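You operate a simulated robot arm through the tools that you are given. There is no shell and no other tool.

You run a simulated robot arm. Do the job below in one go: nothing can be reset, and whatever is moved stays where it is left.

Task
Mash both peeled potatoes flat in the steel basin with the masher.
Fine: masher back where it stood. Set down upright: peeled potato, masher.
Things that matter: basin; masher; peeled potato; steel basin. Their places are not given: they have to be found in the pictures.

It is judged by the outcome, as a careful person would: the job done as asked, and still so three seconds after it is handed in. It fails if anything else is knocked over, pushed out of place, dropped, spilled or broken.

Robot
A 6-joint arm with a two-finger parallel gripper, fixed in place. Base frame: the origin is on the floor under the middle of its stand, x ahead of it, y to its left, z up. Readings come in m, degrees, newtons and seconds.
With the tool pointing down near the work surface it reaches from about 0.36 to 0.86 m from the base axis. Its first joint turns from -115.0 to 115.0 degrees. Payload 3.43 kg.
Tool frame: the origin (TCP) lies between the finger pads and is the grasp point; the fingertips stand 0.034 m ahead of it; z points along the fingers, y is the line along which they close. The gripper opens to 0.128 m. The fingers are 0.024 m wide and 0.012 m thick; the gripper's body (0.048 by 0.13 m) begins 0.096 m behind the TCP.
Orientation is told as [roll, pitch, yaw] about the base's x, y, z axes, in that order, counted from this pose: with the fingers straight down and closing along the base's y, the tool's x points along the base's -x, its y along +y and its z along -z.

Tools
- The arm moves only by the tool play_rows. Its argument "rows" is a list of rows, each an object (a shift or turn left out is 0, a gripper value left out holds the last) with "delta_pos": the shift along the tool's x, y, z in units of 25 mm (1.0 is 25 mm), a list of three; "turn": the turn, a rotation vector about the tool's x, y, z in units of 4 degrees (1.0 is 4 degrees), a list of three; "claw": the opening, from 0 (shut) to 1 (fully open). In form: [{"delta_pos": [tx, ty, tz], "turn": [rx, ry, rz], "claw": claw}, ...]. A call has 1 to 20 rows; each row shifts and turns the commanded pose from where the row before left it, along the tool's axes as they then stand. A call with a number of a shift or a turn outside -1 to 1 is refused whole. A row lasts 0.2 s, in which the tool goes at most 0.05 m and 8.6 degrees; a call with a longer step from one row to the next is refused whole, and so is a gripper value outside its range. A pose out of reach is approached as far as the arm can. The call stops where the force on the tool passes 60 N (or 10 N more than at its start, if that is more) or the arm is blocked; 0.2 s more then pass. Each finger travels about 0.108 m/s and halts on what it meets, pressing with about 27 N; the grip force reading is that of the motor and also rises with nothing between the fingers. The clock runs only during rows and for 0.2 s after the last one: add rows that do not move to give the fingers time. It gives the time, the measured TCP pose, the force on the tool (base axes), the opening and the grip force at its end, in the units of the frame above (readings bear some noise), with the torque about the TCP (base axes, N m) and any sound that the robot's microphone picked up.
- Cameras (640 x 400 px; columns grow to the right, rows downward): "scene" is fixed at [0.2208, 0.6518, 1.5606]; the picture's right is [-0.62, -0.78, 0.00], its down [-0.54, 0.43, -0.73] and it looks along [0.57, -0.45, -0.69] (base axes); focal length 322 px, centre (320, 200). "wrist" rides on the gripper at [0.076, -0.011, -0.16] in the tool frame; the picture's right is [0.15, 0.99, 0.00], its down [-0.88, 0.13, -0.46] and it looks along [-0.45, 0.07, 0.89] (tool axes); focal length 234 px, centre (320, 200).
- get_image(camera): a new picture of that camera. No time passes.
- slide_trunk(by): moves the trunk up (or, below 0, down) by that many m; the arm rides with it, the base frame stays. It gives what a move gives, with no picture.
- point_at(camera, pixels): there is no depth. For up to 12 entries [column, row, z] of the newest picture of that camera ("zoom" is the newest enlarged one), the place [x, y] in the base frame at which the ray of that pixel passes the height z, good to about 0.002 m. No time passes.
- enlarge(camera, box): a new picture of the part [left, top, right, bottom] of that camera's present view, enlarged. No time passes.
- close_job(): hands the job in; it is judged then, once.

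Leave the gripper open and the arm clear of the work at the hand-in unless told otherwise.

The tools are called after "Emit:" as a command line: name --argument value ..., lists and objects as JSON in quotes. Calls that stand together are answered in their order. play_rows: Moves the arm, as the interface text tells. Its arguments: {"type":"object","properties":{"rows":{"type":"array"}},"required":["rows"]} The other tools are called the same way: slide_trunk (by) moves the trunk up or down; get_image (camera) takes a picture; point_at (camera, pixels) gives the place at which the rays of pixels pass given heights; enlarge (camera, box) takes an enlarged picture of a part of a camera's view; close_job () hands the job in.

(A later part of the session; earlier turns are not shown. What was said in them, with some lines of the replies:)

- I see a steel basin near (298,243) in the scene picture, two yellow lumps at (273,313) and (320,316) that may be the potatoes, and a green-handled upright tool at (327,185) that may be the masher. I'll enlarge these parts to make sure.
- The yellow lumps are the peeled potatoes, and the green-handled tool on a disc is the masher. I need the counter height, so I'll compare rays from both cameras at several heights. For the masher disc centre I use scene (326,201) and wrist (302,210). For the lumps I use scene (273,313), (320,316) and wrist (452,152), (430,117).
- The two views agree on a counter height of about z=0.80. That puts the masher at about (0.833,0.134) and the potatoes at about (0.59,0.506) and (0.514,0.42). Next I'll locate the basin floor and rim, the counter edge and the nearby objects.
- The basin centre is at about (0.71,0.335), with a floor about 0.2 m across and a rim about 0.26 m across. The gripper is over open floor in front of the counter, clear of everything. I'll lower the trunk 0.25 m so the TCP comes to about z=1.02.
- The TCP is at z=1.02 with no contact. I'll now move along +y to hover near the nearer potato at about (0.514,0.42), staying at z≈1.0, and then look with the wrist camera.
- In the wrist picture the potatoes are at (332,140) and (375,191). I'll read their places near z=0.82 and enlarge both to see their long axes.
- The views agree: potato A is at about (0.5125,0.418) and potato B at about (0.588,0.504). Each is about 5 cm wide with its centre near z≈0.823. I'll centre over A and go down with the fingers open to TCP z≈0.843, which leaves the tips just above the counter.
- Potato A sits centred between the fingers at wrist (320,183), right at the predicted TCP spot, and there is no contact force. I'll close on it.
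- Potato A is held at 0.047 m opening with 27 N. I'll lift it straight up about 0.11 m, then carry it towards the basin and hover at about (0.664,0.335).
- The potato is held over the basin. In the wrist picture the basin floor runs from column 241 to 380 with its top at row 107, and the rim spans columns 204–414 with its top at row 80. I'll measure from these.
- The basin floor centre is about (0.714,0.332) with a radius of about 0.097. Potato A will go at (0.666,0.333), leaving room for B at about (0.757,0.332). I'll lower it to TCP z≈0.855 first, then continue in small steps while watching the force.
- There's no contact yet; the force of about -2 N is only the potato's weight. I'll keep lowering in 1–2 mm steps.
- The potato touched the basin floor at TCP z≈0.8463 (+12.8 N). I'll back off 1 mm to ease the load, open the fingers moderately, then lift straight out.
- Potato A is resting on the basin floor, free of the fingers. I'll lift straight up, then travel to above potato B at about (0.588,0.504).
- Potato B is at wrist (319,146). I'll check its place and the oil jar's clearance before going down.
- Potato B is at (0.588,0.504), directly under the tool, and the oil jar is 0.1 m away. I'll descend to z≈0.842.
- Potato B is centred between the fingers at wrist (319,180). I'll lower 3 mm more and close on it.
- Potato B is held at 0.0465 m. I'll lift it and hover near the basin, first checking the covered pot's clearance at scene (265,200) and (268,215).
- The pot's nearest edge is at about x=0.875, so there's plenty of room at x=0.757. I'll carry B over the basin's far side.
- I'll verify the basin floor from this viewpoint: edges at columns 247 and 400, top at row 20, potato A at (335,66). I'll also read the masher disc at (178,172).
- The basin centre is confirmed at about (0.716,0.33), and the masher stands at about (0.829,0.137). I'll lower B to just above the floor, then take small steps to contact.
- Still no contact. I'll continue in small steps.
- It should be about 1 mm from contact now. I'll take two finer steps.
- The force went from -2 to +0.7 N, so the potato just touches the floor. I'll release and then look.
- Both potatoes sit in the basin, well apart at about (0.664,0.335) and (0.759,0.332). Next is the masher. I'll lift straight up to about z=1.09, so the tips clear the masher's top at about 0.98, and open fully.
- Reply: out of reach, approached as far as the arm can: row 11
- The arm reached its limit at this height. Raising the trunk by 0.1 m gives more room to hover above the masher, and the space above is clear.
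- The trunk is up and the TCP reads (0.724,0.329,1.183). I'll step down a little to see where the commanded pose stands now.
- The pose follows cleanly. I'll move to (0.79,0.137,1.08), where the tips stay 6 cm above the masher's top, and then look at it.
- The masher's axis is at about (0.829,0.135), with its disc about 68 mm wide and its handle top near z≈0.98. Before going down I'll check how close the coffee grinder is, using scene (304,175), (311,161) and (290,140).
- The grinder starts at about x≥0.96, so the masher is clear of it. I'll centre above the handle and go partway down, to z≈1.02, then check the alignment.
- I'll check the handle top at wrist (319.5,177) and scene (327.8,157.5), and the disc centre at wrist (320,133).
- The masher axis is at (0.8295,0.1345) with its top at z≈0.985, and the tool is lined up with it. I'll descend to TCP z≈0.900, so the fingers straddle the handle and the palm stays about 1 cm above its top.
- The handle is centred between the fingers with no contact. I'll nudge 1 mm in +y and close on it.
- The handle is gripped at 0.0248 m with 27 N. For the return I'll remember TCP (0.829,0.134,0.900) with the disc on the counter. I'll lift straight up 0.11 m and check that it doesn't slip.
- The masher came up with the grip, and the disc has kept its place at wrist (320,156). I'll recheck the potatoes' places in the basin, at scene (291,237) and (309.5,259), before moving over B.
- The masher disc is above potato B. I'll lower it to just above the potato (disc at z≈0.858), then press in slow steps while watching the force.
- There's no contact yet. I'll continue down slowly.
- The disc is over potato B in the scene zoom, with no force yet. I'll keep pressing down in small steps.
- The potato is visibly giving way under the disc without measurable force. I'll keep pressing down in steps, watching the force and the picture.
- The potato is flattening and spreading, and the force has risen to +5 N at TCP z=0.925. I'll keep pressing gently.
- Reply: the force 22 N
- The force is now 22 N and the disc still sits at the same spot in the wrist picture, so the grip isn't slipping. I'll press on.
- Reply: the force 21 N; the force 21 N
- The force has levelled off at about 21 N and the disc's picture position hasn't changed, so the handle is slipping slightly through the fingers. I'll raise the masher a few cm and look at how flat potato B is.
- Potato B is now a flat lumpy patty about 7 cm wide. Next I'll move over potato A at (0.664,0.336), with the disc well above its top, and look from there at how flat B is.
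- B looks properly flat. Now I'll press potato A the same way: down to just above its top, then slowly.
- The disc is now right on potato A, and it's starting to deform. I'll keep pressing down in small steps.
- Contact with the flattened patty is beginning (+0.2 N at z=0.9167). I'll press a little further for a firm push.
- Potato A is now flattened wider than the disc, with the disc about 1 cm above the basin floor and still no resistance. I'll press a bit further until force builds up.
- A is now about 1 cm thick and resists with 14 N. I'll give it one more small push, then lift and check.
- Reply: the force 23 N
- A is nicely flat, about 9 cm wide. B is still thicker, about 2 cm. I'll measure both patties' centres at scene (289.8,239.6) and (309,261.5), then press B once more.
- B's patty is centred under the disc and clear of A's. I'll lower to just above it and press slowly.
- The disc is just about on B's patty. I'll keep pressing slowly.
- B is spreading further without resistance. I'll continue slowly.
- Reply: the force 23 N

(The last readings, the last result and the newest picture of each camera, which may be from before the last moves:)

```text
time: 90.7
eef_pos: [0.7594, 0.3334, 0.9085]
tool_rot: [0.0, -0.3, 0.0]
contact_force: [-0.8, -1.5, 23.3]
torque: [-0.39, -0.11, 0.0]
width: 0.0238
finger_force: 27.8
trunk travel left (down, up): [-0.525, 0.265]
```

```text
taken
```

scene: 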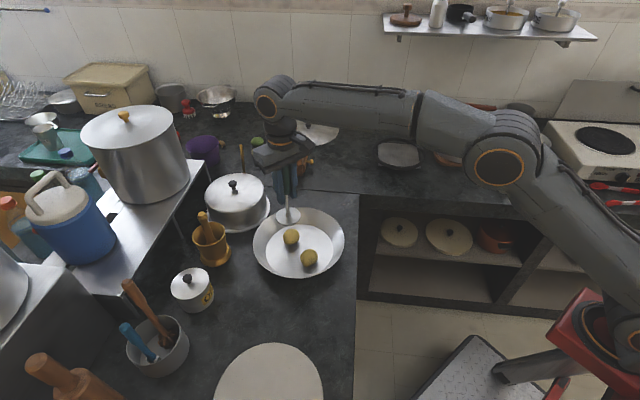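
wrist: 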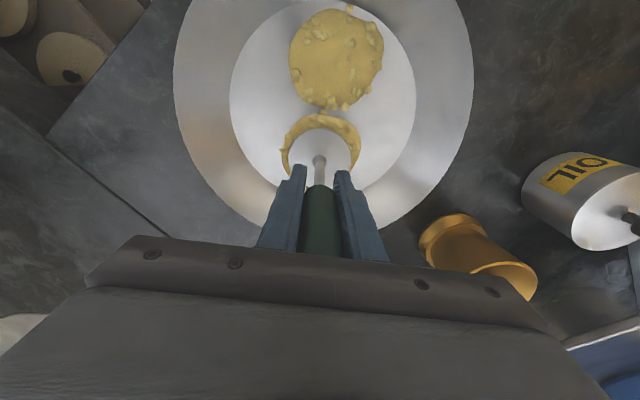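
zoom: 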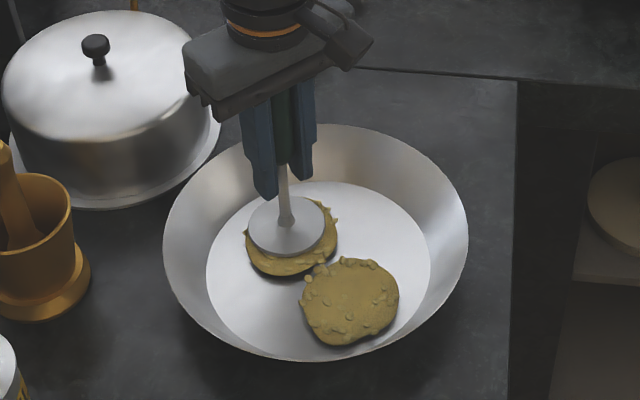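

B now resists with 23 N at the same height A did, so it's also about 1 cm thick. I'll lift straight up and inspect both.

Emit:
play_rows --rows '[{"delta_pos": [0, 0, -0.2]}, {"delta_pos": [0, 0, -0.5]}, {"delta_pos": [0, 0, -0.8]}, {"delta_pos": [0, 0, -0.8]}, {"delta_pos": [0, 0, -0.8]}, {"delta_pos": [0, 0, -0.8]}, {}, {}]'

Emit:
enlarge --camera "scene" --box '[240, 170, 360, 290]'

Emit:
get_image --camera "wrist"

```text
time: 92.5
eef_pos: [0.7594, 0.3324, 1.0035]
tool_rot: [0.0, 0.0, -0.1]
contact_force: [-0.5, -0.1, -2.4]
torque: [0.0, 0.03, 0.02]
width: 0.0247
finger_force: 27.0
trunk travel left (down, up): [-0.525, 0.265]
```

```text
3.33 times, centred on (300, 230) of scene
```

zoom: 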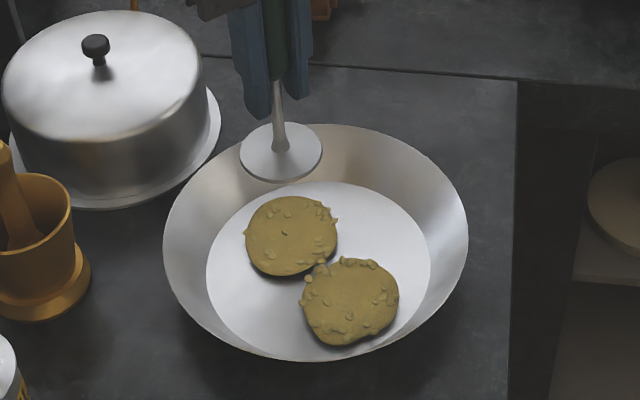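

```text
taken
```

wrist: 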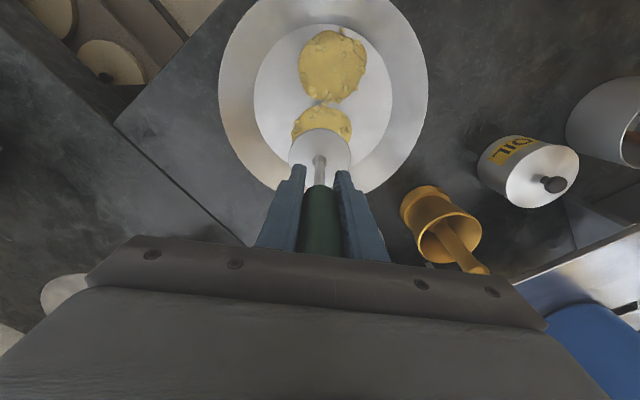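

Both potatoes are now flat patties of about the same size. I'll do one more slow press on B, stopping at the first clear force, to check that it really is at its lowest.

Emit:
play_rows --rows '[{"delta_pos": [0, 0.02, 0.8]}, {"delta_pos": [0, 0, 0.8]}, {"delta_pos": [0, 0, 0.8]}, {"delta_pos": [0, 0, 0.7]}, {"delta_pos": [0, 0, 0.35]}, {}, {}]'

Emit:
play_rows --rows '[{"delta_pos": [0, 0, 0.05]}, {}]'

Emit:
play_rows --rows '[{"delta_pos": [0, 0, 0.05]}, {}]'

Emit:
play_rows --rows '[{"delta_pos": [0, 0, 0.05]}, {}]'

```text
time: 94.1
eef_pos: [0.7595, 0.3325, 0.9178]
tool_rot: [-0.1, 0.0, 0.0]
contact_force: [-0.4, 0.8, -1.1]
torque: [0.03, 0.0, 0.01]
width: 0.0248
finger_force: 26.9
trunk travel left (down, up): [-0.525, 0.265]
```

```text
time: 94.7
eef_pos: [0.7603, 0.3331, 0.9167]
tool_rot: [0.0, -0.2, 0.0]
contact_force: [0.8, -1.1, -2.5]
torque: [0.03, 0.02, -0.01]
width: 0.0248
finger_force: 26.1
trunk travel left (down, up): [-0.525, 0.265]
```

```text
time: 95.3
eef_pos: [0.7597, 0.3342, 0.9155]
tool_rot: [0.0, -0.1, 0.0]
contact_force: [0.2, -0.1, -2.7]
torque: [0.01, 0.01, 0.0]
width: 0.0246
finger_force: 27.4
trunk travel left (down, up): [-0.525, 0.265]
```

```text
time: 95.9
eef_pos: [0.7602, 0.3343, 0.9155]
tool_rot: [0.0, -0.1, 0.2]
contact_force: [-0.1, 0.0, -1.7]
torque: [0.01, -0.02, -0.02]
width: 0.0244
finger_force: 26.7
trunk travel left (down, up): [-0.525, 0.265]
```

Emit:
play_rows --rows '[{"delta_pos": [0, 0, 0.07]}, {}]'

Emit:
play_rows --rows '[{"delta_pos": [0, 0, 0.07]}, {}]'

Emit:
play_rows --rows '[{"delta_pos": [0, 0, 0.05]}, {}]'

Emit:
play_rows --rows '[{"delta_pos": [0, 0, 0.05]}, {}]'

```text
time: 96.5
eef_pos: [0.76, 0.3334, 0.9123]
tool_rot: [0.1, -0.2, 0.0]
contact_force: [0.8, -0.3, -1.8]
torque: [0.0, 0.0, -0.05]
width: 0.0246
finger_force: 26.2
trunk travel left (down, up): [-0.525, 0.265]
```

```text
time: 97.1
eef_pos: [0.7599, 0.3348, 0.9128]
tool_rot: [0.0, 0.0, 0.1]
contact_force: [0.1, -0.1, -2.0]
torque: [-0.04, 0.01, 0.02]
width: 0.0248
finger_force: 27.0
trunk travel left (down, up): [-0.525, 0.265]
```

```text
time: 97.7
eef_pos: [0.7596, 0.3336, 0.9088]
tool_rot: [0.1, -0.1, 0.0]
contact_force: [-0.3, 0.5, -2.5]
torque: [0.0, 0.04, -0.02]
width: 0.0246
finger_force: 26.8
trunk travel left (down, up): [-0.525, 0.265]
```

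```text
time: 98.3
eef_pos: [0.7593, 0.3345, 0.9087]
tool_rot: [0.1, -0.2, 0.1]
contact_force: [-0.4, -0.6, 4.4]
torque: [-0.04, -0.18, 0.05]
width: 0.0245
finger_force: 26.8
trunk travel left (down, up): [-0.525, 0.265]
```

Contact came at TCP z≈0.909, the same level as before. One more small push will show whether it yields any further.

Emit:
play_rows --rows '[{"delta_pos": [0, 0, 0.04]}, {}, {}]'

Emit:
enlarge --camera "scene" --box '[240, 170, 360, 290]'

```text
time: 99.1
eef_pos: [0.7602, 0.334, 0.9084]
tool_rot: [0.1, -0.2, 0.1]
contact_force: [-2.4, 0.9, 16.8]
torque: [-0.23, -0.23, -0.01]
width: 0.0246
finger_force: 26.8
trunk travel left (down, up): [-0.525, 0.265]
```

```text
3.33 times, centred on (300, 230) of scene
```

zoom: 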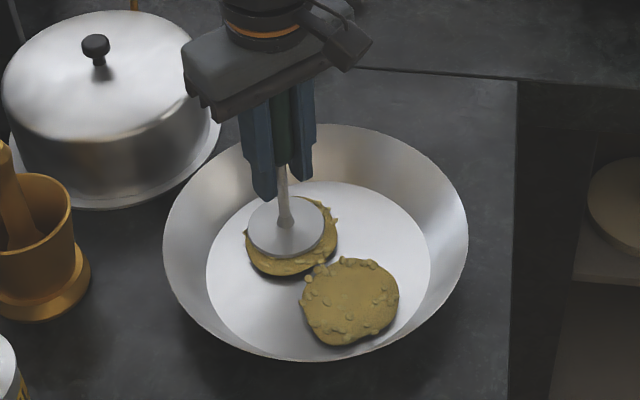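

B doesn't yield any further (17 N, no movement), so both patties are as flat as they get. I'll lift the masher clear of the rim and carry it back above its spot at (0.829,0.134).

Emit:
play_rows --rows '[{"delta_pos": [0, 0, -0.2]}, {"delta_pos": [0, 0, -0.6]}, {"delta_pos": [0, 0, -0.8]}, {"delta_pos": [0, 0, -0.8]}, {"delta_pos": [0, 0, -0.8]}, {"delta_pos": [0, 0, -0.8]}, {}, {"delta_pos": [-0.276, -0.799, 0]}, {"delta_pos": [-0.276, -0.799, 0]}, {"delta_pos": [-0.276, -0.799, 0]}, {"delta_pos": [-0.276, -0.799, 0]}, {"delta_pos": [-0.276, -0.799, 0]}, {"delta_pos": [-0.276, -0.799, 0]}, {"delta_pos": [-0.276, -0.799, 0]}, {"delta_pos": [-0.276, -0.799, 0]}, {"delta_pos": [-0.276, -0.799, 0]}, {"delta_pos": [-0.276, -0.799, 0]}, {}, {}]'

Emit:
get_image --camera "wrist"

Emit:
get_image --camera "scene"

```text
time: 103.1
eef_pos: [0.8284, 0.1347, 1.0076]
tool_rot: [0.1, -0.1, 0.1]
contact_force: [0.2, 0.3, -2.1]
torque: [-0.02, -0.02, 0.0]
width: 0.0246
finger_force: 26.8
trunk travel left (down, up): [-0.525, 0.265]
```

```text
taken
```

wrist: 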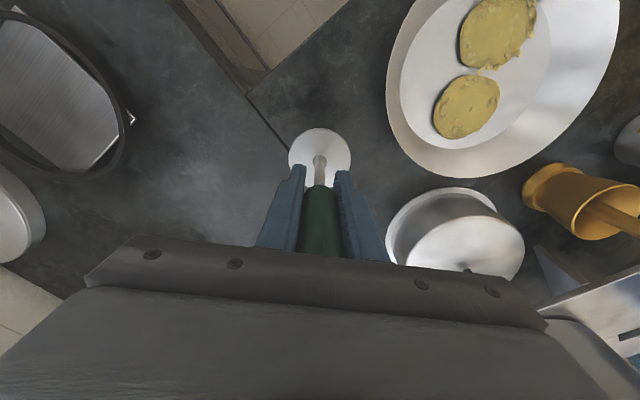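

```text
taken
```

scene: 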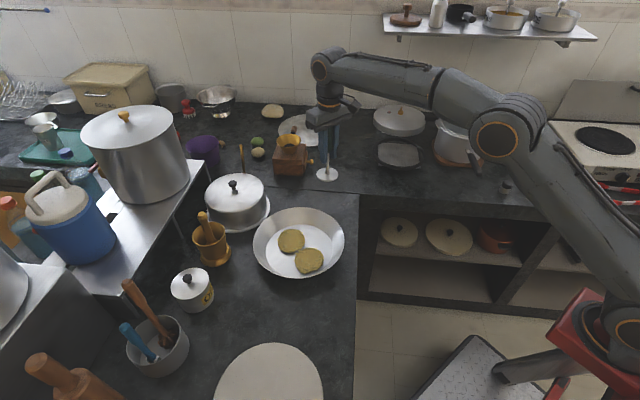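

The masher hangs straight above its old spot, with the disc at wrist (320,157), aligned as before. I'll lower it to just above the counter and then step down to contact.

Emit:
play_rows --rows '[{"delta_pos": [-0.02, 0, 0.8]}, {"delta_pos": [0, 0, 0.8]}, {"delta_pos": [0, 0, 0.8]}, {"delta_pos": [0, 0, 0.8]}, {"delta_pos": [0, 0, 0.6]}, {"delta_pos": [0, 0, 0.3]}, {}, {}]'

Emit:
enlarge --camera "scene" --box '[270, 120, 390, 230]'

Emit:
play_rows --rows '[{"delta_pos": [0, 0, 0.06]}, {}]'

Emit:
play_rows --rows '[{"delta_pos": [0, 0, 0.05]}, {}]'

```text
time: 104.9
eef_pos: [0.8294, 0.133, 0.9045]
tool_rot: [0.0, 0.0, 0.0]
contact_force: [0.4, -0.5, -2.6]
torque: [-0.01, 0.01, -0.01]
width: 0.0244
finger_force: 26.5
trunk travel left (down, up): [-0.525, 0.265]
```

```text
3.64 times, centred on (330, 175) of scene
```

zoom: 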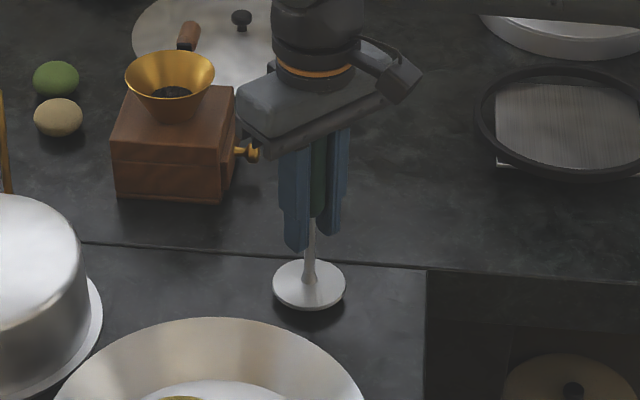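

```text
time: 105.5
eef_pos: [0.8305, 0.134, 0.9018]
tool_rot: [0.0, -0.1, 0.1]
contact_force: [0.2, -1.0, -2.1]
torque: [0.0, 0.01, 0.01]
width: 0.0247
finger_force: 27.1
trunk travel left (down, up): [-0.525, 0.265]
```

```text
time: 106.1
eef_pos: [0.8298, 0.1339, 0.9012]
tool_rot: [0.0, 0.1, -0.1]
contact_force: [-0.3, 0.5, -2.3]
torque: [-0.01, 0.02, -0.01]
width: 0.0246
finger_force: 26.7
trunk travel left (down, up): [-0.525, 0.265]
```

The disc is still a few mm above the counter, at zoom (309,284) against the original (309,293). I'll keep lowering in small steps.

Emit:
play_rows --rows '[{"delta_pos": [0, 0, 0.08]}, {}]'

Emit:
play_rows --rows '[{"delta_pos": [0, 0, 0.06]}, {}]'

Emit:
play_rows --rows '[{"delta_pos": [0, 0, 0.05]}, {}]'

Emit:
play_rows --rows '[{"delta_pos": [0, 0, 0.04]}, {}]'

```text
time: 106.7
eef_pos: [0.829, 0.1327, 0.9]
tool_rot: [0.0, 0.0, 0.0]
contact_force: [-0.1, 0.5, -2.2]
torque: [-0.03, 0.02, -0.01]
width: 0.0246
finger_force: 26.8
trunk travel left (down, up): [-0.525, 0.265]
```

```text
time: 107.3
eef_pos: [0.8301, 0.1334, 0.8978]
tool_rot: [-0.1, -0.1, 0.1]
contact_force: [0.2, 0.3, -2.4]
torque: [0.01, -0.01, -0.02]
width: 0.0245
finger_force: 26.7
trunk travel left (down, up): [-0.525, 0.265]
```

```text
time: 107.9
eef_pos: [0.8293, 0.1342, 0.8986]
tool_rot: [-0.1, -0.1, 0.0]
contact_force: [0.3, 0.1, -2.0]
torque: [0.0, 0.0, 0.04]
width: 0.0246
finger_force: 26.9
trunk travel left (down, up): [-0.525, 0.265]
```

```text
time: 108.5
eef_pos: [0.8288, 0.1333, 0.8976]
tool_rot: [0.0, -0.1, 0.0]
contact_force: [0.3, 0.6, -1.5]
torque: [0.01, -0.02, -0.03]
width: 0.0247
finger_force: 27.4
trunk travel left (down, up): [-0.525, 0.265]
```

Emit:
play_rows --rows '[{"delta_pos": [0, 0, 0.04]}, {}]'

Emit:
play_rows --rows '[{"delta_pos": [0, 0, 0.04]}, {}]'

Emit:
play_rows --rows '[{"delta_pos": [0, 0, 0.04]}, {}]'

Emit:
enlarge --camera "scene" --box '[270, 120, 390, 230]'

```text
time: 109.1
eef_pos: [0.8301, 0.1335, 0.8966]
tool_rot: [0.1, 0.0, 0.0]
contact_force: [-0.2, 0.5, -2.5]
torque: [-0.03, -0.01, 0.0]
width: 0.0243
finger_force: 27.1
trunk travel left (down, up): [-0.525, 0.265]
```

```text
time: 109.7
eef_pos: [0.8295, 0.1337, 0.8941]
tool_rot: [0.0, -0.2, 0.1]
contact_force: [0.6, 0.0, -2.1]
torque: [-0.01, 0.02, -0.02]
width: 0.0246
finger_force: 26.9
trunk travel left (down, up): [-0.525, 0.265]
```

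```text
time: 110.3
eef_pos: [0.831, 0.1334, 0.8937]
tool_rot: [0.0, 0.0, -0.1]
contact_force: [0.4, 0.0, -2.2]
torque: [0.01, 0.0, 0.0]
width: 0.0246
finger_force: 26.4
trunk travel left (down, up): [-0.525, 0.265]
```

```text
3.64 times, centred on (330, 175) of scene
```

zoom: 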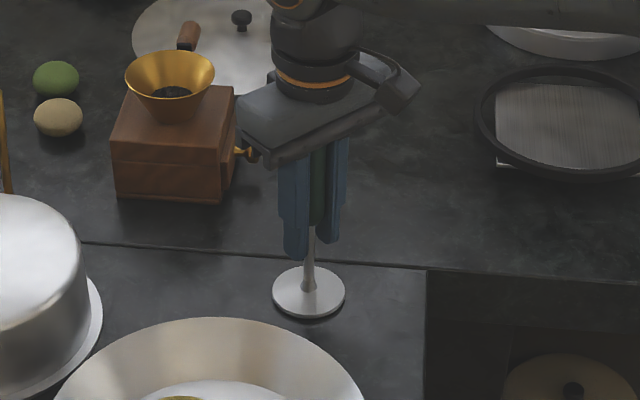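

The disc is now within 1–2 mm of the counter, at zoom (309,291.5). I'll take a few more tiny steps.

Emit:
play_rows --rows '[{"delta_pos": [0, 0, 0.03]}, {}]'

Emit:
play_rows --rows '[{"delta_pos": [0, 0, 0.03]}, {}]'

Emit:
play_rows --rows '[{"delta_pos": [0, 0, 0.03]}, {}]'

```text
time: 110.9
eef_pos: [0.8291, 0.1351, 0.8933]
tool_rot: [0.0, -0.1, 0.0]
contact_force: [0.1, -0.4, -0.3]
torque: [-0.01, -0.02, 0.02]
width: 0.0244
finger_force: 27.2
trunk travel left (down, up): [-0.525, 0.265]
```

```text
time: 111.5
eef_pos: [0.8298, 0.1335, 0.8932]
tool_rot: [0.0, -0.1, 0.0]
contact_force: [-2.7, -0.7, 7.0]
torque: [-0.1, -0.06, -0.05]
width: 0.0245
finger_force: 26.5
trunk travel left (down, up): [-0.525, 0.265]
```

```text
time: 112.1
eef_pos: [0.831, 0.1344, 0.8932]
tool_rot: [0.0, -0.3, 0.0]
contact_force: [-2.0, -0.4, 11.3]
torque: [-0.16, -0.27, -0.02]
width: 0.0246
finger_force: 27.2
trunk travel left (down, up): [-0.525, 0.265]
```

The disc is on the counter (+11 N). I'll ease off slightly and open the fingers gradually.

Emit:
play_rows --rows '[{"delta_pos": [0, 0, -0.04]}, {}, {"claw": 0.22}, {"claw": 0.3}, {"claw": 0.5}, {"claw": 0.8}, {}, {}]'

Emit:
get_image --camera "wrist"

Emit:
enlarge --camera "scene" --box '[270, 120, 390, 230]'

```text
time: 113.9
eef_pos: [0.8297, 0.1327, 0.8928]
tool_rot: [0.0, -0.1, 0.0]
contact_force: [-0.4, 0.4, -0.6]
torque: [0.02, 0.0, 0.02]
width: 0.1023
finger_force: 0.0
trunk travel left (down, up): [-0.525, 0.265]
```

```text
taken
```

wrist: 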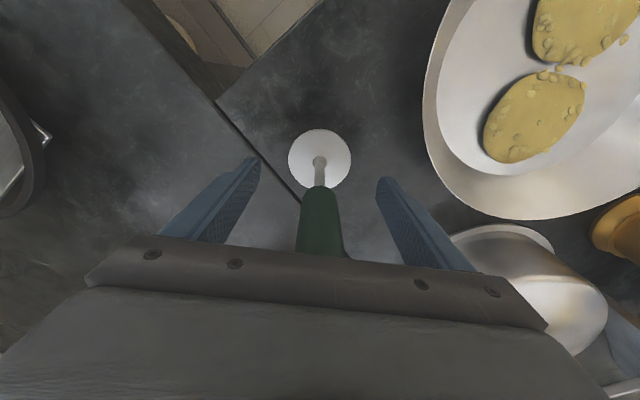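

```text
3.64 times, centred on (330, 175) of scene
```

zoom: 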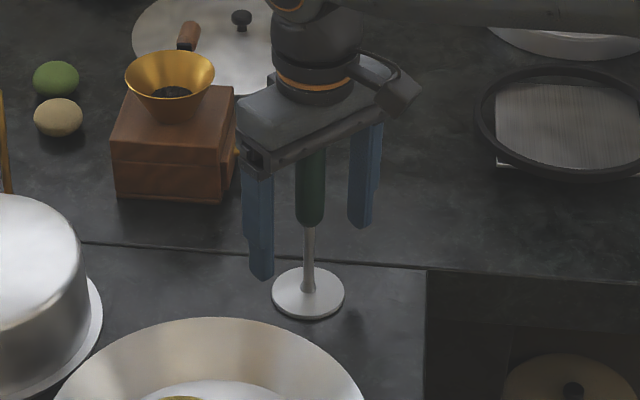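

The masher stands free and upright, at zoom (308,292) against the original (309,293). I'll lift the open gripper straight up past the handle.

Emit:
play_rows --rows '[{"delta_pos": [0, 0, -0.5]}, {"delta_pos": [0, 0, -0.8]}, {"delta_pos": [0, 0, -0.8]}, {"delta_pos": [0, 0, -0.8]}, {"delta_pos": [0, 0, -0.8]}, {"delta_pos": [0, 0, -0.8]}, {"delta_pos": [0, 0, -0.8]}, {"delta_pos": [0, 0, -0.7]}, {}, {}]'

Emit:
get_image --camera "wrist"

Emit:
get_image --camera "scene"

Emit:
enlarge --camera "scene" --box '[240, 150, 360, 290]'

```text
time: 116.1
eef_pos: [0.829, 0.1331, 1.0436]
tool_rot: [0.0, 0.0, 0.1]
contact_force: [-0.7, 0.9, 0.5]
torque: [0.01, -0.02, 0.02]
width: 0.1023
finger_force: 0.1
trunk travel left (down, up): [-0.525, 0.265]
```

```text
taken
```

wrist: 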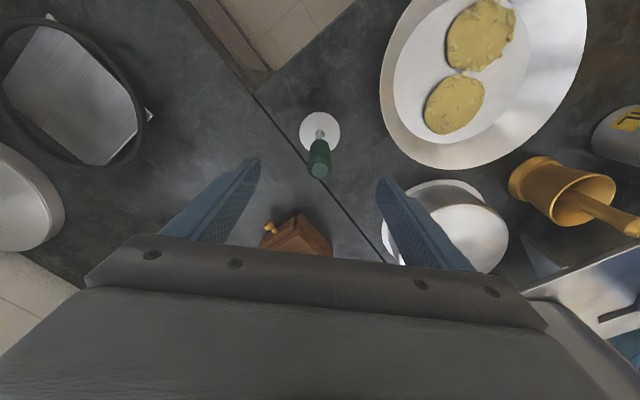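

```text
taken
```

scene: 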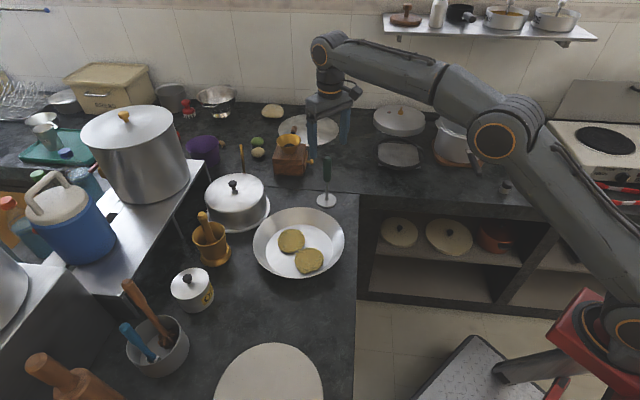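

```text
2.86 times, centred on (300, 220) of scene
```

zoom: 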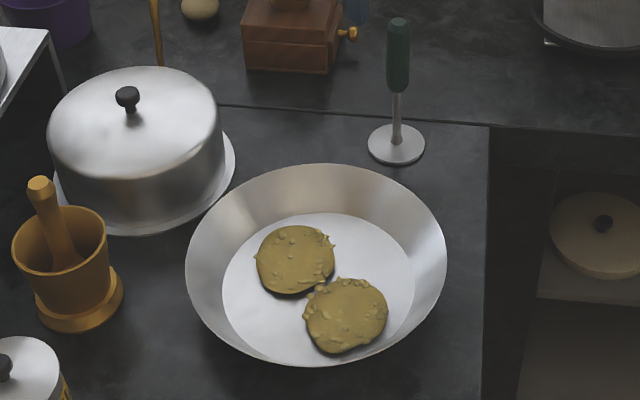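

Both patties lie flat in the basin, and the masher stands upright back in its place. The basin and neighbouring items look unmoved. I'll raise the trunk 0.12 m for clearance, then draw the arm back towards its starting place with the gripper open.

Emit:
slide_trunk --by 0.12

Emit:
play_rows --rows '[{"delta_pos": [0.9, 0, 0]}, {"delta_pos": [0.9, 0, 0]}, {"delta_pos": [0.9, 0, 0]}, {"delta_pos": [0.9, 0, 0]}, {"delta_pos": [0.9, 0, 0]}, {"delta_pos": [0.9, 0, 0]}, {"delta_pos": [0.9, 0, 0]}, {"delta_pos": [0.9, 0, 0]}, {"delta_pos": [0.9, 0, 0]}, {"delta_pos": [0.9, 0, 0]}, {"delta_pos": [0.9, 0, 0]}, {"delta_pos": [0.9, 0, 0], "claw": 1.0}, {}, {}, {}]'

Emit:
get_image --camera "scene"

Emit:
enlarge --camera "scene" --box '[240, 150, 360, 290]'

```text
time: 117.6
eef_pos: [0.824, 0.1322, 1.162]
tool_rot: [0.0, 0.0, 0.0]
contact_force: [0.2, 0.1, 0.4]
torque: [-0.02, -0.03, 0.0]
width: 0.1024
finger_force: 0.0
trunk travel left (down, up): [-0.645, 0.145]
```

```text
time: 120.8
eef_pos: [0.5531, 0.1365, 1.1626]
tool_rot: [0.0, -0.1, -0.1]
contact_force: [-1.0, 0.0, 0.0]
torque: [-0.02, -0.03, -0.02]
width: 0.1278
finger_force: 0.0
trunk travel left (down, up): [-0.645, 0.145]
```

```text
taken
```

scene: 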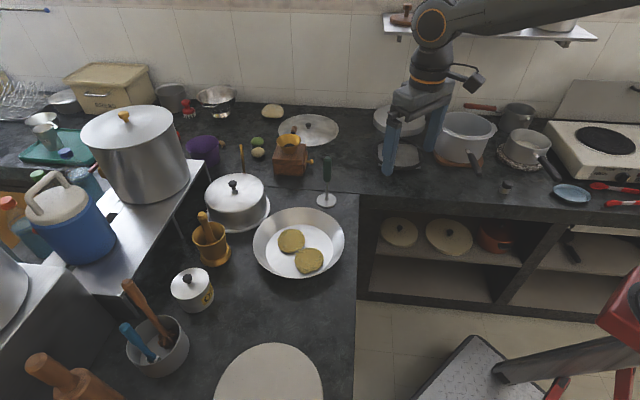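

```text
2.86 times, centred on (300, 220) of scene
```

zoom: 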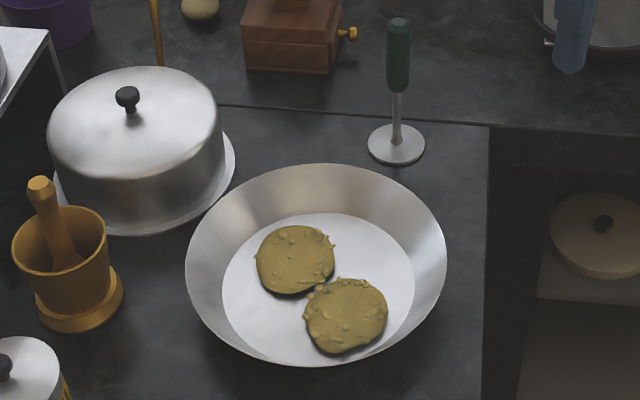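

Both potatoes are mashed flat in the steel basin at scene (291,240) and (309,261). The masher stands upright at its original spot (326,200), nothing else has moved, and the open gripper is clear. I'm handing the job in.

Emit:
close_job

```text
The job is handed in.
```

Both peeled potatoes are mashed flat in the steel basin, each now a patty about 1 cm thick. I handed the job in; no verdict has come back.

- **Mashing:** potato A flattened fully in one press. Potato B stopped at about 2 cm on its first press because the masher's handle slipped in the gripper. A second press took it down to about 1 cm, and a third showed it would not go lower.
- **Masher:** it stands upright back at its original spot, within about 1 mm going by the pictures.
- **Everything else:** in the pictures, the basin and the items around it look unmoved. The arm is clear of the work, with the gripper open.
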